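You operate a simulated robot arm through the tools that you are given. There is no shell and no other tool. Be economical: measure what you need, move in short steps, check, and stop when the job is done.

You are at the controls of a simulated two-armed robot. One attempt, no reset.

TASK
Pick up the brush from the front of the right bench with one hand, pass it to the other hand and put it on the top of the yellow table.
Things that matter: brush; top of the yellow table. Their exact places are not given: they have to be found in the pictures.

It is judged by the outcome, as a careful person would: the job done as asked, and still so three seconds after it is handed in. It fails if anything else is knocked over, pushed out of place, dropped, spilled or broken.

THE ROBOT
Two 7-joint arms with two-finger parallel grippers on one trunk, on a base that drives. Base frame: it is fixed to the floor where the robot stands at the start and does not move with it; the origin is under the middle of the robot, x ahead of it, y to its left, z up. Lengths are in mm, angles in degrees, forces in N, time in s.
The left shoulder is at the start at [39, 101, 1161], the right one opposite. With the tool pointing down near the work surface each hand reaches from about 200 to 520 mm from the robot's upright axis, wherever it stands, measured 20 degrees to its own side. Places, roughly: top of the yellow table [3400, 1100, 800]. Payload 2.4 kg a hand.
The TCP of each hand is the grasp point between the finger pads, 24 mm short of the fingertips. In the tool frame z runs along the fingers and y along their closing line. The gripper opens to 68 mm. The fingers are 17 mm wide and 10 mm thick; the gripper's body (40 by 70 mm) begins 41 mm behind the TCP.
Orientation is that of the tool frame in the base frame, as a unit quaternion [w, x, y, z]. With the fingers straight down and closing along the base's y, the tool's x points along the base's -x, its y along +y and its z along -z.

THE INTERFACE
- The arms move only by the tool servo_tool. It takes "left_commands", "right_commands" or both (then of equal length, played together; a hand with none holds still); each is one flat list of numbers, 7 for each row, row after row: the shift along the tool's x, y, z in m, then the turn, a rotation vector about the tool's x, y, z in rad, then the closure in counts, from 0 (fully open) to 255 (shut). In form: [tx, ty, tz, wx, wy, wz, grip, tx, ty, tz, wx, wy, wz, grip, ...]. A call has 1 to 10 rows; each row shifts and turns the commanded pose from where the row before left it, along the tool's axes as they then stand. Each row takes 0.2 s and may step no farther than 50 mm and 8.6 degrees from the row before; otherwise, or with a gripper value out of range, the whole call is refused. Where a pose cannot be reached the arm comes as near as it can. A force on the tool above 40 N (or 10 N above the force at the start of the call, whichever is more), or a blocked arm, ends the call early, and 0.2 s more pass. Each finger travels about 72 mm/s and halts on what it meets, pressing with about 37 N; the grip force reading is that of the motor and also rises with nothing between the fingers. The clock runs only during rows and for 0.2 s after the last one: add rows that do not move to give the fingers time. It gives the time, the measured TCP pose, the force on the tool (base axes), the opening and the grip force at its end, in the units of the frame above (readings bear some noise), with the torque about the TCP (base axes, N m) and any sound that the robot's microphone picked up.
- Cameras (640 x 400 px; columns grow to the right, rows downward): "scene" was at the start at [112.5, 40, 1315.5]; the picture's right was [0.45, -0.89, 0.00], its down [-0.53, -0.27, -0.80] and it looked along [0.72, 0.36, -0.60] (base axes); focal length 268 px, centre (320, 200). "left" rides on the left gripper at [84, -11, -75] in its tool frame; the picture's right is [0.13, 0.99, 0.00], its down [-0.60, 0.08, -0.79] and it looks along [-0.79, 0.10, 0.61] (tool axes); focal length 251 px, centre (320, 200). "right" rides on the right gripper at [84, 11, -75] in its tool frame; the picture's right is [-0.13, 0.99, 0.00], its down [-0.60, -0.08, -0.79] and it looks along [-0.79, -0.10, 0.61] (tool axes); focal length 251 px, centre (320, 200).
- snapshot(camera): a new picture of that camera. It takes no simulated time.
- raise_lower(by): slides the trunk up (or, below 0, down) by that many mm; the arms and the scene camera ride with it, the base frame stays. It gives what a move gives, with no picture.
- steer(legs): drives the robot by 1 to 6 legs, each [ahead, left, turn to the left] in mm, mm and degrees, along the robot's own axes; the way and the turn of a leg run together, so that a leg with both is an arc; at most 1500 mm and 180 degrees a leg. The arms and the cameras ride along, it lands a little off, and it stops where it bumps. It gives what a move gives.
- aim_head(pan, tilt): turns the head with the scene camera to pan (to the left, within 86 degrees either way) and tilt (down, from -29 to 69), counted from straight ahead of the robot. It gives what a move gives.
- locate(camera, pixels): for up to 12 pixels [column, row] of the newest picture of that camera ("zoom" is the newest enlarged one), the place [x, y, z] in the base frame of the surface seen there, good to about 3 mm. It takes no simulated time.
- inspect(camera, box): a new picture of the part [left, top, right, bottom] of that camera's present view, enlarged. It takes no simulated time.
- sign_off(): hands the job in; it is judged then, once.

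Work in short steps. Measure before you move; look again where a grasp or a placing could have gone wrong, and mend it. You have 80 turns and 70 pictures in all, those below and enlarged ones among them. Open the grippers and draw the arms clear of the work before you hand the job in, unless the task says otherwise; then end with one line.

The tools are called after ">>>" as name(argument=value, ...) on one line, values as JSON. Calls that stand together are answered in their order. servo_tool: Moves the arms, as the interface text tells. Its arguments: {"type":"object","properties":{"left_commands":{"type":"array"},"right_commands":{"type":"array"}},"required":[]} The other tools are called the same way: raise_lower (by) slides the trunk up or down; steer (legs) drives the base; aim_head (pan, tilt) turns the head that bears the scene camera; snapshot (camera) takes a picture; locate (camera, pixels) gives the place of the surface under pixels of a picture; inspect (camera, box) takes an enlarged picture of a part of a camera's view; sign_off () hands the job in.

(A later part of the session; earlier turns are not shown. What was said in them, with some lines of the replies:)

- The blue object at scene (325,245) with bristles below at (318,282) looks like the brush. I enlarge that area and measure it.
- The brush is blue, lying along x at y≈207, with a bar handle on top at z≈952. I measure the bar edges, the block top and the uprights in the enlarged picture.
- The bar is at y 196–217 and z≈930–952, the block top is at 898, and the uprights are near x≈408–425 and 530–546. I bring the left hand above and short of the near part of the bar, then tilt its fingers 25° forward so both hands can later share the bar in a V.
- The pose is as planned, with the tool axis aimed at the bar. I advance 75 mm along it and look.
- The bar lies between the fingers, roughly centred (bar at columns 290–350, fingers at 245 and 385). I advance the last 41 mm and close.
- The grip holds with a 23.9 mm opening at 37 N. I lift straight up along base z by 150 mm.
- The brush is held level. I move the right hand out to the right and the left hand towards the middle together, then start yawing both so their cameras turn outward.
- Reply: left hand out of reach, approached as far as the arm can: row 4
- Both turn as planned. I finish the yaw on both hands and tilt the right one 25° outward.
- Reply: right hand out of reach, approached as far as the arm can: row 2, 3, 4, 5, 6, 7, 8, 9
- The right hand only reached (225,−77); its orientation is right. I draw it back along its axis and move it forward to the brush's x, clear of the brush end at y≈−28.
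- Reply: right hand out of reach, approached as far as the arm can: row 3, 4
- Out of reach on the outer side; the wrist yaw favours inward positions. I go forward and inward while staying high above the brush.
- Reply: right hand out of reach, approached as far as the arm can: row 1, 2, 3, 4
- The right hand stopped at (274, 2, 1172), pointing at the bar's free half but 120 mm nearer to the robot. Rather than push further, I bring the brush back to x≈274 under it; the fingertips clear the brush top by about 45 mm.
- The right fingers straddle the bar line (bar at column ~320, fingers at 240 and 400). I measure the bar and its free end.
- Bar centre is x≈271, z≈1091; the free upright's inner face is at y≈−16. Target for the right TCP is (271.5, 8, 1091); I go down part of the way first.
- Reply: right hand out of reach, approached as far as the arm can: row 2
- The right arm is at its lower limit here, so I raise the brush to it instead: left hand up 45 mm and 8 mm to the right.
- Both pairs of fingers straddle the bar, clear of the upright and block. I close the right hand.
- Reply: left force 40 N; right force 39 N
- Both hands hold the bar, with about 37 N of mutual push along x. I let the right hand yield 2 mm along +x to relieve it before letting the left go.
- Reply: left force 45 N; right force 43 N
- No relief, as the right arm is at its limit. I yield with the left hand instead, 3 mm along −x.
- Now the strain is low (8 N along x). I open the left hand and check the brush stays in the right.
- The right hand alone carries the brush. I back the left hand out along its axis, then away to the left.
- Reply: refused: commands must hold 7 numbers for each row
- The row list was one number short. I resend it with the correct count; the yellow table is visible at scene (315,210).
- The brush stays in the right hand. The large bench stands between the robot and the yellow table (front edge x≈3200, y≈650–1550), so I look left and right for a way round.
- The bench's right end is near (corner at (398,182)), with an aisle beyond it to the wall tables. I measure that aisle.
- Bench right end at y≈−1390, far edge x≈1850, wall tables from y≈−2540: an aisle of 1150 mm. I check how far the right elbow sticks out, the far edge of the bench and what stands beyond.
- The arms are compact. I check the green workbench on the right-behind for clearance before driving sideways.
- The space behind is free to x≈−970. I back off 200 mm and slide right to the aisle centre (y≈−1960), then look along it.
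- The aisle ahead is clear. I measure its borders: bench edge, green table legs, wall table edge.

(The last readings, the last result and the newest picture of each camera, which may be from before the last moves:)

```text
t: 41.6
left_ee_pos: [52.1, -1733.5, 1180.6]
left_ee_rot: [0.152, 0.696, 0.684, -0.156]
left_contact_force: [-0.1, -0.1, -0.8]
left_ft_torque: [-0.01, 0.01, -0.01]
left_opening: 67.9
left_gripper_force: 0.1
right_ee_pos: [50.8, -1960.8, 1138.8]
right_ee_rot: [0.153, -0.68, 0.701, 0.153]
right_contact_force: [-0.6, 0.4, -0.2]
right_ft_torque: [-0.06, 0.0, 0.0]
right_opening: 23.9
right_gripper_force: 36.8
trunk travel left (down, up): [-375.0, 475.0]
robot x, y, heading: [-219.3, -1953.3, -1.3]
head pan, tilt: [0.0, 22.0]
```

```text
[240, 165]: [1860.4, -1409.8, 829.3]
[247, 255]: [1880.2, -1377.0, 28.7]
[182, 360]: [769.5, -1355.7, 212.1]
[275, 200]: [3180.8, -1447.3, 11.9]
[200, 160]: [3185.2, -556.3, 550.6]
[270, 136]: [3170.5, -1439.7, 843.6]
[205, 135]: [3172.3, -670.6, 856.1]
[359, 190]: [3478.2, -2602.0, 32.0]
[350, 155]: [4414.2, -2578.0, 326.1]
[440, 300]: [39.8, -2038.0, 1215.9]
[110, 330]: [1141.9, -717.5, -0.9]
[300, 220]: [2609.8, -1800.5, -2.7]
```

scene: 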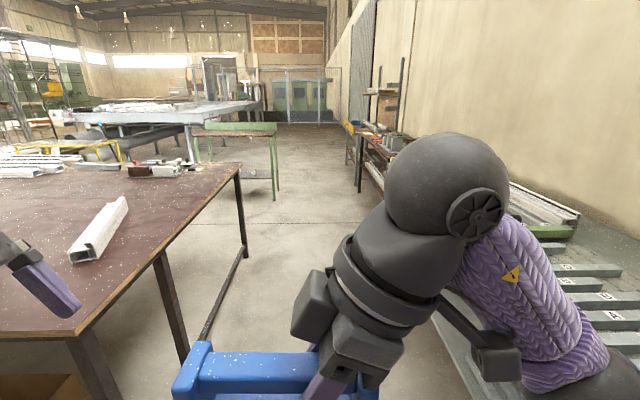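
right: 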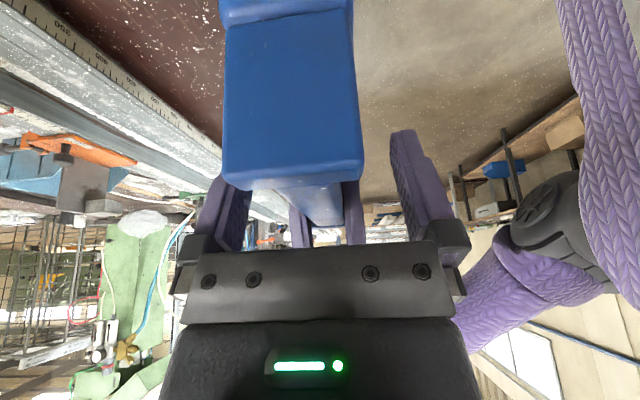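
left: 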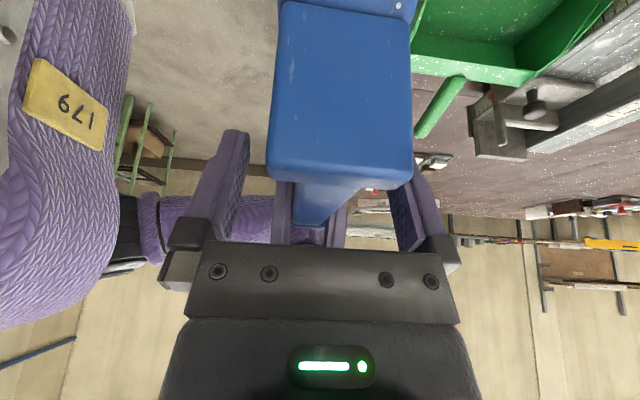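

Bench right/far corner is (1880,−1390) and the green table front is at x≈3170. I straighten up and drive ahead to x≈2520.

>>> steer(legs=[[0, 0, 1.3], [1370, 0, 0], [1370, 0, 0]])

>>> aim_head(pan=70, tilt=22)

>>> snapshot(camera="scene")

```text
t: 55.3
left_ee_pos: [2786.4, -1605.1, 1181.1]
left_ee_rot: [0.158, 0.671, 0.709, -0.15]
left_contact_force: [1.0, 0.2, 0.1]
left_ft_torque: [-0.03, 0.03, -0.02]
left_opening: 68.2
left_gripper_force: 0.0
right_ee_pos: [2799.1, -1832.2, 1138.6]
right_ee_rot: [-0.148, 0.706, -0.674, -0.159]
right_contact_force: [-1.1, 0.9, 0.1]
right_ft_torque: [-0.1, 0.03, -0.01]
right_opening: 23.7
right_gripper_force: 36.7
trunk travel left (down, up): [-375.0, 475.0]
robot x, y, heading: [2529.5, -1847.6, 3.0]
head pan, tilt: [0.0, 22.0]
```

```text
t: 56.7
left_ee_pos: [2786.3, -1606.0, 1181.9]
left_ee_rot: [0.158, 0.67, 0.709, -0.15]
left_contact_force: [0.3, -0.4, 0.5]
left_ft_torque: [-0.01, 0.0, -0.02]
left_opening: 68.0
left_gripper_force: 0.0
right_ee_pos: [2799.5, -1832.4, 1136.9]
right_ee_rot: [-0.146, 0.706, -0.675, -0.158]
right_contact_force: [0.0, -0.5, 0.3]
right_ft_torque: [-0.01, 0.03, -0.01]
right_opening: 23.7
right_gripper_force: 36.8
trunk travel left (down, up): [-375.0, 475.0]
robot x, y, heading: [2528.5, -1847.2, 3.1]
head pan, tilt: [70.0, 22.0]
```

```text
42 pictures are left
```

scene: 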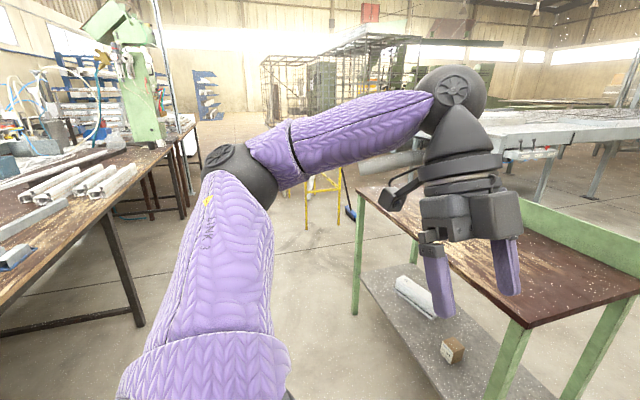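

The corridor between the bench and the green table looks clear, with the yellow table ahead at (320,190). I check the bench's far edge and green table corners.

>>> locate(camera="scene", pixels=[[105, 215], [130, 170], [165, 145], [195, 125], [360, 190], [355, 310], [305, 225], [350, 205], [322, 190], [150, 215], [190, 200], [285, 240]])

```text
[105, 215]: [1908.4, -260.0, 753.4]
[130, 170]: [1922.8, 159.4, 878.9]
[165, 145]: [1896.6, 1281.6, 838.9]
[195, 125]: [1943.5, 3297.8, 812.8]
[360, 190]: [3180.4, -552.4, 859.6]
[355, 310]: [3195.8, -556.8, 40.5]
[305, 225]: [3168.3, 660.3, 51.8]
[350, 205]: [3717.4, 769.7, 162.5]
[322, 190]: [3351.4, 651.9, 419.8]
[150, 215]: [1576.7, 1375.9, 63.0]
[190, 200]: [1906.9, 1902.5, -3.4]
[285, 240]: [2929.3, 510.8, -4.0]
```

The corridor is x 1920–3170. I straighten and slide left in two parts, first 1400 mm.

>>> steer(legs=[[0, 0, -3], [0, 1400, 0]])

>>> aim_head(pan=45, tilt=25)

>>> snapshot(camera="scene")

```text
t: 64.1
left_ee_pos: [2813.7, -229.7, 1180.4]
left_ee_rot: [0.152, 0.695, 0.685, -0.155]
left_contact_force: [0.3, -0.8, -0.5]
left_ft_torque: [0.03, 0.03, 0.04]
left_opening: 68.2
left_gripper_force: 0.0
right_ee_pos: [2811.7, -455.8, 1137.5]
right_ee_rot: [0.153, -0.682, 0.699, 0.154]
right_contact_force: [-0.3, -0.4, -0.2]
right_ft_torque: [-0.06, -0.01, -0.01]
right_opening: 23.7
right_gripper_force: 36.8
trunk travel left (down, up): [-375.0, 475.0]
robot x, y, heading: [2537.8, -449.1, -0.7]
head pan, tilt: [70.0, 22.0]
```

```text
t: 65.0
left_ee_pos: [2814.0, -229.5, 1181.0]
left_ee_rot: [0.152, 0.696, 0.685, -0.156]
left_contact_force: [-0.3, 0.7, 0.7]
left_ft_torque: [-0.02, -0.01, 0.01]
left_opening: 67.9
left_gripper_force: 0.1
right_ee_pos: [2812.0, -455.2, 1137.9]
right_ee_rot: [0.152, -0.682, 0.699, 0.154]
right_contact_force: [0.0, 0.1, -0.4]
right_ft_torque: [-0.09, 0.02, -0.01]
right_opening: 23.8
right_gripper_force: 37.1
trunk travel left (down, up): [-375.0, 475.0]
robot x, y, heading: [2537.6, -449.0, -0.9]
head pan, tilt: [45.0, 25.0]
```

```text
41 pictures are left
```

scene: 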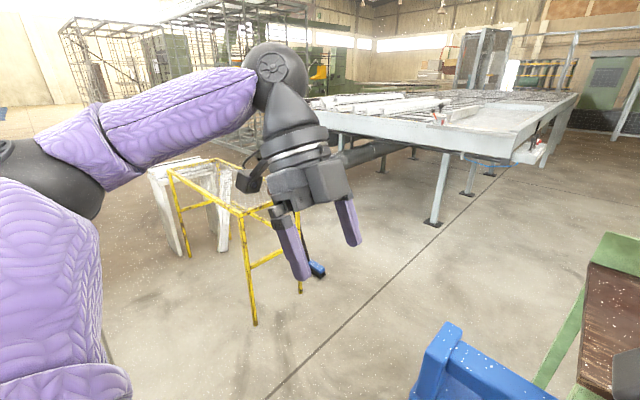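

Path to the yellow table front is free on the floor; a broom leans at the table's right rear. I slide 1400 mm more left and look at the tabletop.

>>> steer(legs=[[0, 0, 0.8], [0, 1420, 0]])

>>> aim_head(pan=0, tilt=40)

>>> snapshot(camera="scene")

```text
t: 72.3
left_ee_pos: [2817.6, 1185.5, 1181.6]
left_ee_rot: [0.153, 0.691, 0.689, -0.154]
left_contact_force: [0.1, -0.4, 0.4]
left_ft_torque: [-0.01, 0.0, -0.01]
left_opening: 67.8
left_gripper_force: 0.0
right_ee_pos: [2818.2, 958.4, 1137.4]
right_ee_rot: [0.152, -0.685, 0.695, 0.154]
right_contact_force: [0.9, -0.5, 0.0]
right_ft_torque: [-0.08, 0.01, -0.02]
right_opening: 23.9
right_gripper_force: 37.1
trunk travel left (down, up): [-375.0, 475.0]
robot x, y, heading: [2547.6, 958.5, -0.2]
head pan, tilt: [45.0, 25.0]
```

```text
t: 73.4
left_ee_pos: [2817.4, 1185.0, 1181.5]
left_ee_rot: [0.153, 0.692, 0.689, -0.155]
left_contact_force: [-1.1, 0.2, -0.2]
left_ft_torque: [0.04, -0.01, 0.03]
left_opening: 67.9
left_gripper_force: 0.1
right_ee_pos: [2817.2, 958.2, 1138.0]
right_ee_rot: [0.152, -0.685, 0.695, 0.154]
right_contact_force: [-0.2, 0.3, -0.7]
right_ft_torque: [-0.05, -0.01, 0.04]
right_opening: 23.8
right_gripper_force: 36.9
trunk travel left (down, up): [-375.0, 475.0]
robot x, y, heading: [2546.7, 963.0, -0.7]
head pan, tilt: [0.0, 40.0]
```

```text
40 pictures are left
```

scene: 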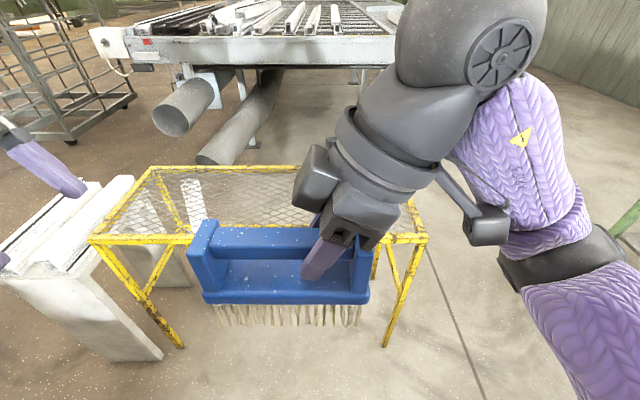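

The table top is a wire mesh in a yellow frame. I measure its frame edges and the mesh height.

>>> locate(camera="scene", pixels=[[92, 240], [425, 238], [155, 168], [290, 167], [185, 237], [395, 235], [230, 205], [250, 190], [280, 210], [200, 220], [140, 215], [270, 180]])

>>> inspect(camera="scene", box=[80, 150, 440, 260])

```text
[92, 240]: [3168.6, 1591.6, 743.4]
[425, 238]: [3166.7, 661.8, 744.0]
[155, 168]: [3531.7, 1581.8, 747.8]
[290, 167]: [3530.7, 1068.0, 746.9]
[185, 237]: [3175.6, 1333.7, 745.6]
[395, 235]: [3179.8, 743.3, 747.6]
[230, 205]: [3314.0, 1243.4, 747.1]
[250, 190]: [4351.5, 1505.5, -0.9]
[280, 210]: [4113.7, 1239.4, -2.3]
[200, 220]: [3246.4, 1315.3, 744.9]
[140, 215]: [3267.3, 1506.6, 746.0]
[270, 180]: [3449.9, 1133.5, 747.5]
```

```text
1.78 times, centred on (260, 205) of scene
```

zoom: 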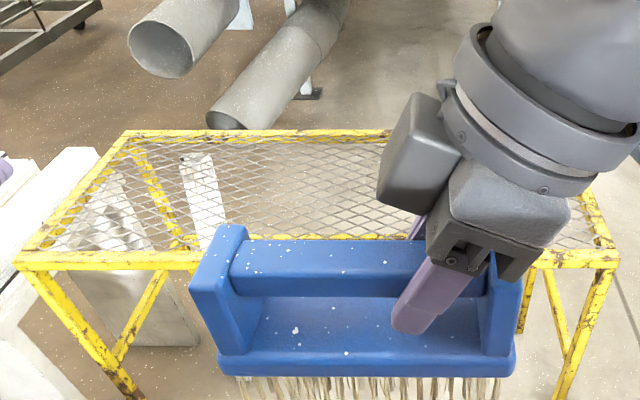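

Mesh top z≈746, x 3165–3535, y 660–1590. The TCP must end about 103 mm above it. I first yaw the right hand back clockwise in place so the arm can reach farther ahead, with the brush pointing forward.

>>> servo_tool(right_commands=[0, 0, 0, 0.0604, 0, 0.1294, 255, 0, 0, 0, 0.0604, 0, 0.1294, 255, 0, 0, 0, 0.0604, 0, 0.1294, 255, 0, 0, 0, 0.0604, 0, 0.1294, 255, 0, 0, 0, 0.0604, 0, 0.1294, 255, 0, 0, 0, 0.0604, 0, 0.1294, 255, 0, 0, 0, 0.0604, 0, 0.1294, 255, 0, 0, 0, 0.0604, 0, 0.1294, 255, 0, 0, 0, 0.0604, 0, 0.1294, 255, 0, 0, 0, 0, 0, 0, 255])

>>> snapshot(camera="scene")

```text
t: 75.6
left_ee_pos: [2817.5, 1184.6, 1180.3]
left_ee_rot: [0.152, 0.692, 0.688, -0.155]
left_contact_force: [-0.1, 0.2, -0.3]
left_ft_torque: [0.01, 0.04, 0.01]
left_opening: 67.8
left_gripper_force: 0.1
right_ee_pos: [2816.2, 958.8, 1138.7]
right_ee_rot: [0.212, -0.133, 0.968, 0.029]
right_contact_force: [0.3, -0.3, 0.6]
right_ft_torque: [0.05, 0.06, 0.02]
right_opening: 23.8
right_gripper_force: 37.0
trunk travel left (down, up): [-375.0, 475.0]
robot x, y, heading: [2550.3, 958.9, -0.3]
head pan, tilt: [0.0, 40.0]
```

```text
38 pictures are left
```

scene: 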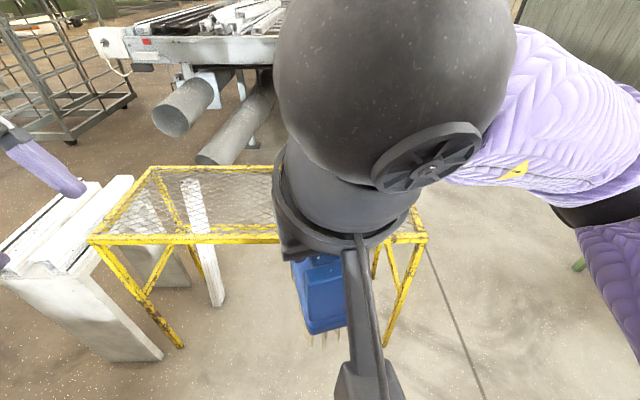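

The yaw went in place. I finish the last 15° and extend the right hand 170 mm ahead and 60 mm to the right.

>>> servo_tool(right_commands=[0, 0, 0, 0.0575, 0, 0.1232, 255, 0, 0, 0, 0.0575, 0, 0.1232, 255, -0.0385, -0.015, 0.0179, 0, 0, 0, 255, -0.0385, -0.015, 0.0179, 0, 0, 0, 255, -0.0385, -0.015, 0.0179, 0, 0, 0, 255, -0.0385, -0.015, 0.0179, 0, 0, 0, 255, 0, 0, 0, 0, 0, 0, 255])

>>> snapshot(camera="scene")

```text
t: 77.2
left_ee_pos: [2817.7, 1184.0, 1181.5]
left_ee_rot: [0.153, 0.691, 0.689, -0.154]
left_contact_force: [0.1, -0.5, -0.4]
left_ft_torque: [0.0, -0.02, 0.0]
left_opening: 68.0
left_gripper_force: 0.2
right_ee_pos: [2988.3, 898.7, 1138.4]
right_ee_rot: [0.214, -0.002, 0.977, 0.0]
right_contact_force: [0.3, -0.4, 0.7]
right_ft_torque: [0.02, 0.04, -0.03]
right_opening: 23.9
right_gripper_force: 37.0
trunk travel left (down, up): [-375.0, 475.0]
robot x, y, heading: [2546.5, 959.0, -0.3]
head pan, tilt: [0.0, 40.0]
```

```text
37 pictures are left
```

scene: 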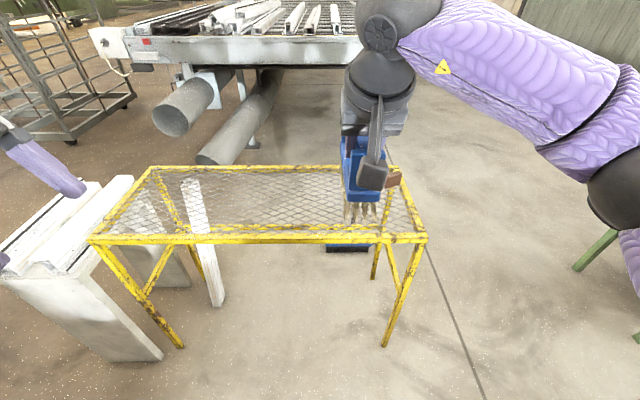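

The right TCP is now 442 mm ahead of the robot axis. The broom's brown part shows at (392,180), so I drive 270 mm ahead and 130 mm left, which puts the brush near (3285,1030), well clear of it.

>>> steer(legs=[[0, 130, 0], [270, 0, 0]])

>>> aim_head(pan=0, tilt=50)

>>> snapshot(camera="scene")

```text
t: 80.0
left_ee_pos: [3090.3, 1311.4, 1181.2]
left_ee_rot: [0.154, 0.693, 0.688, -0.155]
left_contact_force: [-0.2, 0.0, 0.8]
left_ft_torque: [0.0, 0.02, -0.01]
left_opening: 68.0
left_gripper_force: 0.0
right_ee_pos: [3260.8, 1024.1, 1138.7]
right_ee_rot: [0.213, 0.001, 0.977, 0.0]
right_contact_force: [0.5, -0.2, -0.9]
right_ft_torque: [-0.02, 0.08, -0.02]
right_opening: 24.2
right_gripper_force: 36.9
trunk travel left (down, up): [-375.0, 475.0]
robot x, y, heading: [2815.8, 1084.7, -0.7]
head pan, tilt: [0.0, 40.0]
```

```text
t: 80.8
left_ee_pos: [3092.0, 1310.6, 1181.7]
left_ee_rot: [0.153, 0.693, 0.687, -0.155]
left_contact_force: [-0.2, 0.5, 0.3]
left_ft_torque: [-0.01, 0.02, 0.0]
left_opening: 68.0
left_gripper_force: 0.2
right_ee_pos: [3259.7, 1024.7, 1138.7]
right_ee_rot: [0.214, 0.0, 0.977, 0.0]
right_contact_force: [-0.5, 0.1, -0.1]
right_ft_torque: [-0.01, 0.06, -0.02]
right_opening: 23.7
right_gripper_force: 36.7
trunk travel left (down, up): [-375.0, 475.0]
robot x, y, heading: [2818.7, 1087.4, -0.7]
head pan, tilt: [0.0, 50.0]
```

```text
36 pictures are left
```

scene: 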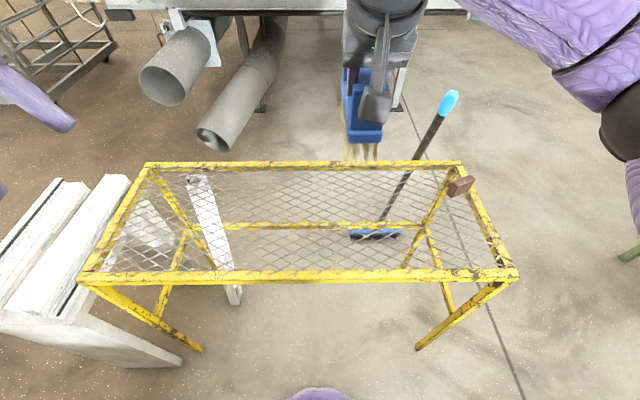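

The view is clear: mesh front at row 275, brush well inside left/right. I lower the trunk 230 mm first.

>>> raise_lower(by=-230)

>>> aim_head(pan=0, tilt=40)

>>> snapshot(camera="scene")

>>> snapshot(camera="left")

```text
t: 83.2
left_ee_pos: [3090.9, 1310.2, 952.1]
left_ee_rot: [0.153, 0.693, 0.688, -0.153]
left_contact_force: [0.3, -0.5, -0.1]
left_ft_torque: [-0.03, 0.0, 0.0]
left_opening: 68.1
left_gripper_force: 0.0
right_ee_pos: [3259.5, 1024.7, 908.1]
right_ee_rot: [0.214, 0.002, 0.977, -0.001]
right_contact_force: [0.7, -1.4, -0.3]
right_ft_torque: [0.0, 0.02, 0.01]
right_opening: 23.7
right_gripper_force: 37.4
trunk travel left (down, up): [-145.0, 704.0]
robot x, y, heading: [2816.5, 1083.5, -0.6]
head pan, tilt: [0.0, 50.0]
```

```text
t: 83.9
left_ee_pos: [3090.9, 1311.1, 951.3]
left_ee_rot: [0.152, 0.693, 0.688, -0.155]
left_contact_force: [0.2, -0.5, -0.1]
left_ft_torque: [-0.03, 0.02, -0.01]
left_opening: 67.9
left_gripper_force: 0.0
right_ee_pos: [3260.0, 1025.1, 907.0]
right_ee_rot: [0.214, 0.001, 0.977, 0.0]
right_contact_force: [0.1, -1.1, -0.4]
right_ft_torque: [0.02, 0.06, 0.0]
right_opening: 23.8
right_gripper_force: 37.1
trunk travel left (down, up): [-145.0, 704.0]
robot x, y, heading: [2820.6, 1090.6, -0.6]
head pan, tilt: [0.0, 40.0]
```

```text
35 pictures are left
```

scene: 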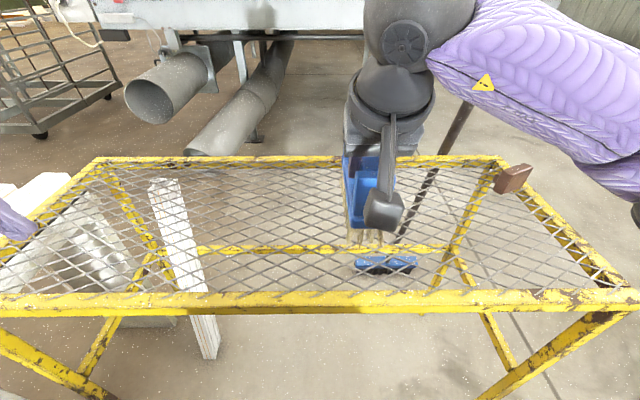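

```text
34 pictures are left
```

left: 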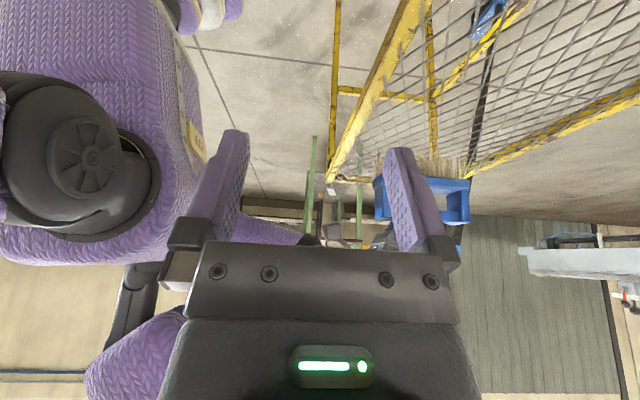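

I measure the brush's bottom and the mesh near it for the final height.

>>> inspect(camera="scene", box=[310, 150, 430, 290])

>>> locate(camera="scene", pixels=[[360, 228], [356, 240], [365, 242], [360, 205], [385, 300], [340, 302], [300, 222], [420, 260], [354, 165]])

```text
2.86 times, centred on (370, 220) of scene
```

zoom: 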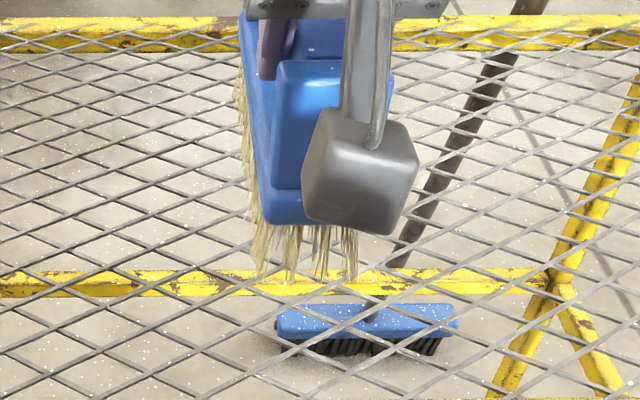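

```text
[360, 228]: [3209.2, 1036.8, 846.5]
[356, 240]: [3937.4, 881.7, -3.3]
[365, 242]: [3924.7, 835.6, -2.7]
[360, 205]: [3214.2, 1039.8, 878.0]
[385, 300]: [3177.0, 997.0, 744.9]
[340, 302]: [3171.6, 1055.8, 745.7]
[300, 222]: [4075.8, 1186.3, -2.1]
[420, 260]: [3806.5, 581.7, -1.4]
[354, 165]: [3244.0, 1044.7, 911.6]
```

Bristle bottom should be at about 803, mesh at 746. I lower the trunk another 48 mm, then feel down with the arm.

>>> raise_lower(by=-48)

>>> snapshot(camera="scene")

```text
t: 84.8
left_ee_pos: [3091.0, 1310.7, 902.4]
left_ee_rot: [0.154, 0.692, 0.688, -0.155]
left_contact_force: [-0.1, -0.5, 0.2]
left_ft_torque: [-0.02, -0.03, 0.02]
left_opening: 68.0
left_gripper_force: 0.1
right_ee_pos: [3259.2, 1024.3, 861.3]
right_ee_rot: [0.214, 0.001, 0.977, 0.0]
right_contact_force: [0.6, -0.4, -0.9]
right_ft_torque: [0.01, 0.06, -0.02]
right_opening: 23.9
right_gripper_force: 37.5
trunk travel left (down, up): [-97.0, 753.0]
robot x, y, heading: [2818.4, 1083.6, -0.4]
head pan, tilt: [0.0, 40.0]
```

```text
32 pictures are left
```

scene: 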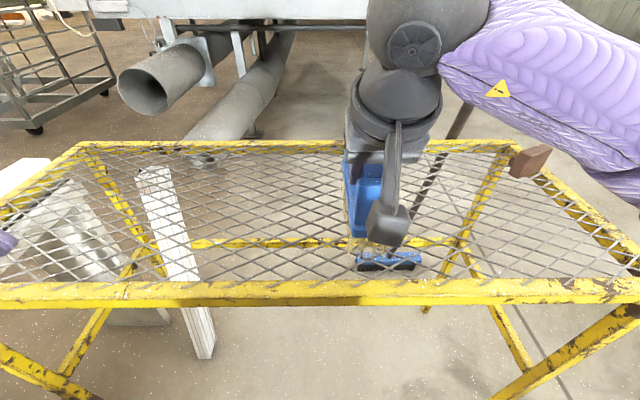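

About 10 mm remain. I go down in 2 mm steps with the arm, watching the force.

>>> servo_tool(right_commands=[0.00084, 0, 0.0018, 0, 0, 0, 255, 0.00084, 0, 0.0018, 0, 0, 0, 255, 0.00084, 0, 0.0018, 0, 0, 0, 255, 0.00084, 0, 0.0018, 0, 0, 0, 255, 0.00042, 0, 0.0009, 0, 0, 0, 255, 0, 0, 0, 0, 0, 0, 255])

```text
t: 86.2
left_ee_pos: [3090.0, 1312.3, 904.4]
left_ee_rot: [0.153, 0.693, 0.687, -0.155]
left_contact_force: [-0.2, 0.3, 0.3]
left_ft_torque: [0.0, 0.0, -0.01]
left_opening: 68.0
left_gripper_force: 0.0
right_ee_pos: [3258.1, 1024.4, 853.2]
right_ee_rot: [0.217, 0.002, 0.976, 0.0]
right_contact_force: [8.0, -1.0, 33.5]
right_ft_torque: [-0.09, 0.45, -0.01]
right_opening: 24.0
right_gripper_force: 37.1
trunk travel left (down, up): [-97.0, 753.0]
robot x, y, heading: [2820.2, 1087.0, -0.7]
head pan, tilt: [0.0, 40.0]
```

Contact: 33 N upward at TCP z≈853. I ease off about 1 mm and check the stance.

>>> servo_tool(right_commands=[-0.0005, 0, -0.0011, 0, 0, 0, 255, 0, 0, 0, 0, 0, 0, 255])

>>> inspect(camera="scene", box=[300, 120, 460, 310])

>>> snapshot(camera="right")

>>> snapshot(camera="left")

```text
t: 86.8
left_ee_pos: [3090.6, 1312.2, 903.3]
left_ee_rot: [0.153, 0.693, 0.688, -0.155]
left_contact_force: [0.2, 0.0, -0.1]
left_ft_torque: [-0.01, 0.03, 0.02]
left_opening: 68.0
left_gripper_force: 0.1
right_ee_pos: [3258.9, 1025.0, 854.2]
right_ee_rot: [0.215, 0.001, 0.977, 0.001]
right_contact_force: [6.4, -0.4, 23.8]
right_ft_torque: [-0.02, -0.8, -0.07]
right_opening: 23.9
right_gripper_force: 37.6
trunk travel left (down, up): [-97.0, 753.0]
robot x, y, heading: [2815.6, 1088.2, -0.6]
head pan, tilt: [0.0, 40.0]
```

```text
2.11 times, centred on (380, 215) of scene
```

zoom: 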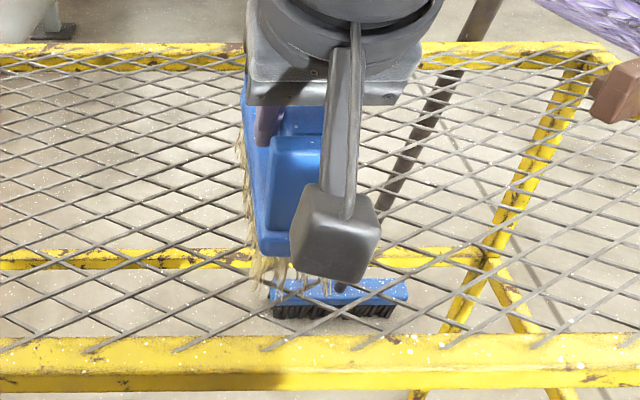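

```text
30 pictures are left
```

right: 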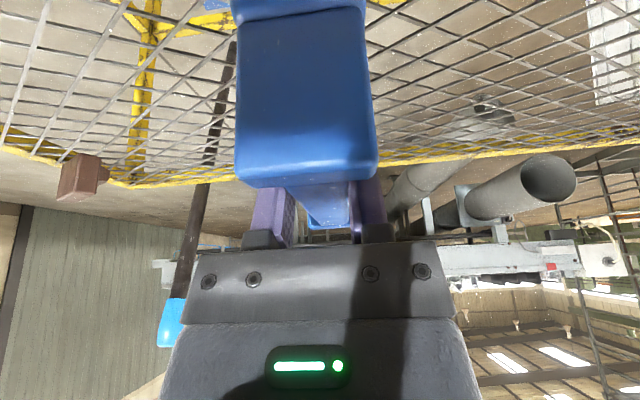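

```text
29 pictures are left
```

left: 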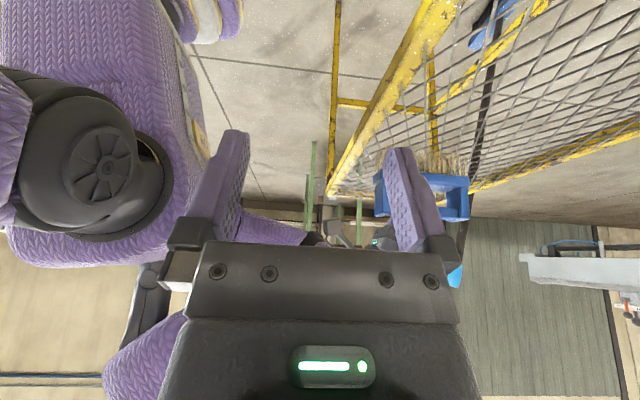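

Still 24 N; I ease off 2 mm more so the brush doesn't jump when released.

>>> servo_tool(right_commands=[-0.00042, 0, -0.0009, 0, 0, 0, 255, -0.00042, 0, -0.0009, 0, 0, 0, 255, 0, 0, 0, 0, 0, 0, 255])

```text
t: 87.6
left_ee_pos: [3089.7, 1312.4, 903.1]
left_ee_rot: [0.153, 0.692, 0.688, -0.154]
left_contact_force: [0.8, -0.3, -0.5]
left_ft_torque: [-0.01, 0.0, 0.0]
left_opening: 67.8
left_gripper_force: 0.1
right_ee_pos: [3259.6, 1024.6, 853.6]
right_ee_rot: [0.212, 0.0, 0.977, -0.001]
right_contact_force: [-0.7, 0.7, 0.5]
right_ft_torque: [0.03, -0.09, 0.05]
right_opening: 23.9
right_gripper_force: 37.1
trunk travel left (down, up): [-97.0, 753.0]
robot x, y, heading: [2817.0, 1084.7, -0.5]
head pan, tilt: [0.0, 40.0]
```

The force is now nil, with the brush just at the mesh. I open the right hand gradually.

>>> servo_tool(right_commands=[0, 0, 0, 0, 0, 0, 200, 0, 0, 0, 0, 0, 0, 150, 0, 0, 0, 0, 0, 0, 80, 0, 0, 0, 0, 0, 0, 0, 0, 0, 0, 0, 0, 0, 0, 0, 0, 0, 0, 0, 0, 0])

>>> snapshot(camera="right")

>>> inspect(camera="scene", box=[300, 120, 460, 310])

```text
t: 89.0
left_ee_pos: [3090.8, 1311.8, 903.7]
left_ee_rot: [0.153, 0.693, 0.688, -0.154]
left_contact_force: [0.4, -0.5, -0.5]
left_ft_torque: [0.01, 0.0, 0.0]
left_opening: 68.0
left_gripper_force: 0.1
right_ee_pos: [3259.8, 1025.3, 855.7]
right_ee_rot: [0.214, 0.001, 0.977, 0.0]
right_contact_force: [-0.3, -0.2, 0.3]
right_ft_torque: [0.0, 0.0, -0.03]
right_opening: 67.9
right_gripper_force: 0.1
trunk travel left (down, up): [-97.0, 753.0]
robot x, y, heading: [2818.5, 1088.2, -0.5]
head pan, tilt: [0.0, 40.0]
```

```text
28 pictures are left
```

right: 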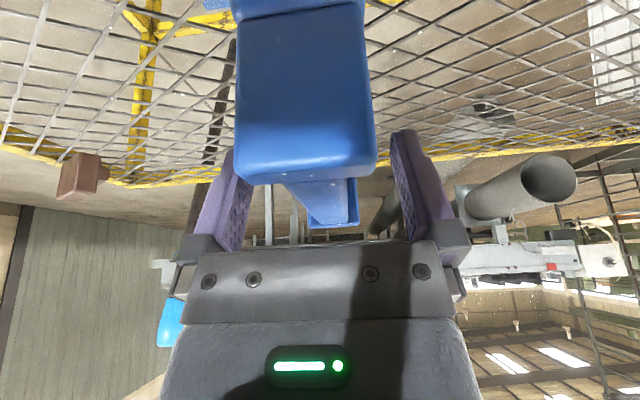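

```text
2.11 times, centred on (380, 215) of scene
```

zoom: 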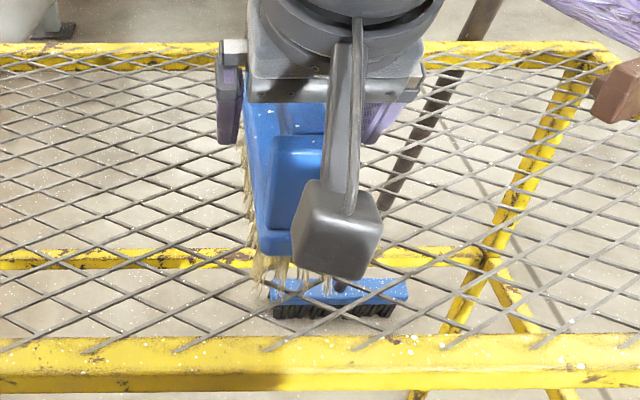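

The brush stands upright on the mesh and the fingers are clear of the bar on both sides. I back the right hand out along its axis.

>>> servo_tool(right_commands=[0, 0, -0.02, 0, 0, 0, 0, 0, 0, -0.03, 0, 0, 0, 0, 0, 0, -0.04, 0, 0, 0, 0, 0, 0, -0.04, 0, 0, 0, 0, 0, 0, 0, 0, 0, 0, 0])

>>> snapshot(camera="scene")

```text
t: 90.2
left_ee_pos: [3089.8, 1311.3, 902.8]
left_ee_rot: [0.152, 0.693, 0.688, -0.155]
left_contact_force: [0.2, -0.3, -0.5]
left_ft_torque: [0.01, 0.01, 0.05]
left_opening: 68.0
left_gripper_force: 0.0
right_ee_pos: [3205.9, 1025.2, 975.1]
right_ee_rot: [0.213, 0.001, 0.977, 0.0]
right_contact_force: [-0.2, 0.5, 0.8]
right_ft_torque: [0.01, 0.03, -0.01]
right_opening: 68.1
right_gripper_force: 0.2
trunk travel left (down, up): [-97.0, 753.0]
robot x, y, heading: [2816.2, 1087.2, -0.5]
head pan, tilt: [0.0, 40.0]
```

```text
26 pictures are left
```

scene: 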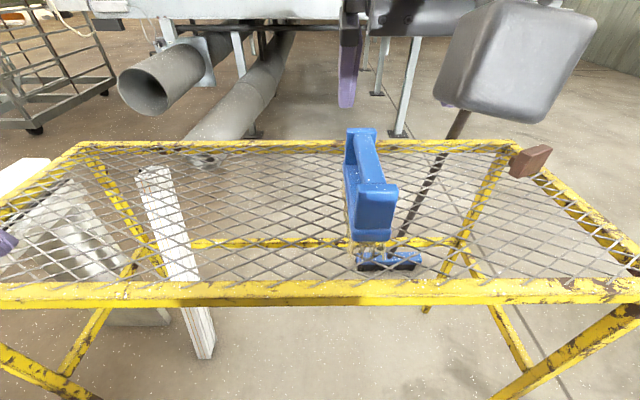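

The brush stands on the mesh at (370,190), released. I back the robot 250 mm off and check that it stays so.

>>> steer(legs=[[-250, 0, 0]])

>>> snapshot(camera="scene")

>>> inspect(camera="scene", box=[270, 80, 440, 200])

```text
t: 92.0
left_ee_pos: [2848.1, 1313.6, 902.9]
left_ee_rot: [0.153, 0.692, 0.688, -0.155]
left_contact_force: [-0.4, 0.0, -0.7]
left_ft_torque: [-0.01, 0.01, -0.01]
left_opening: 68.1
left_gripper_force: 0.2
right_ee_pos: [2964.0, 1027.9, 974.0]
right_ee_rot: [0.213, 0.0, 0.977, 0.0]
right_contact_force: [-1.2, 0.1, -0.8]
right_ft_torque: [0.0, 0.01, 0.0]
right_opening: 68.0
right_gripper_force: 0.0
trunk travel left (down, up): [-97.0, 753.0]
robot x, y, heading: [2575.6, 1090.2, -0.5]
head pan, tilt: [0.0, 40.0]
```

```text
25 pictures are left
```

scene: 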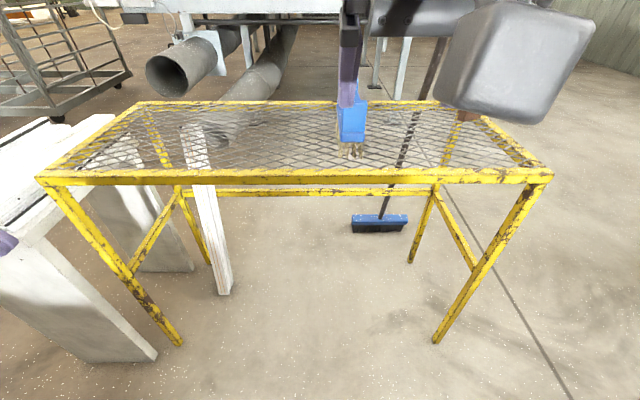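

```text
3.33 times, centred on (355, 140) of scene
```

zoom: 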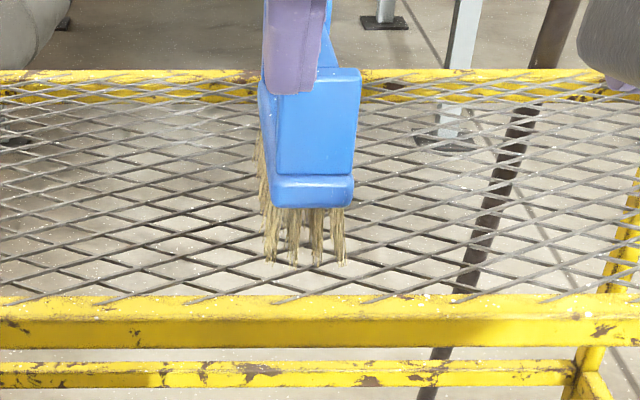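

The brush stands stable and upright on the mesh top, both grippers are open and clear, and nothing around has moved. I hand in.

>>> sign_off()

```text
The job is handed in.
```

I picked the brush up with the left hand, passed it to the right hand in the air, and set it upright on the top of the yellow table. Both grippers are open and clear of it, and the last pictures show nothing nearby knocked or moved.
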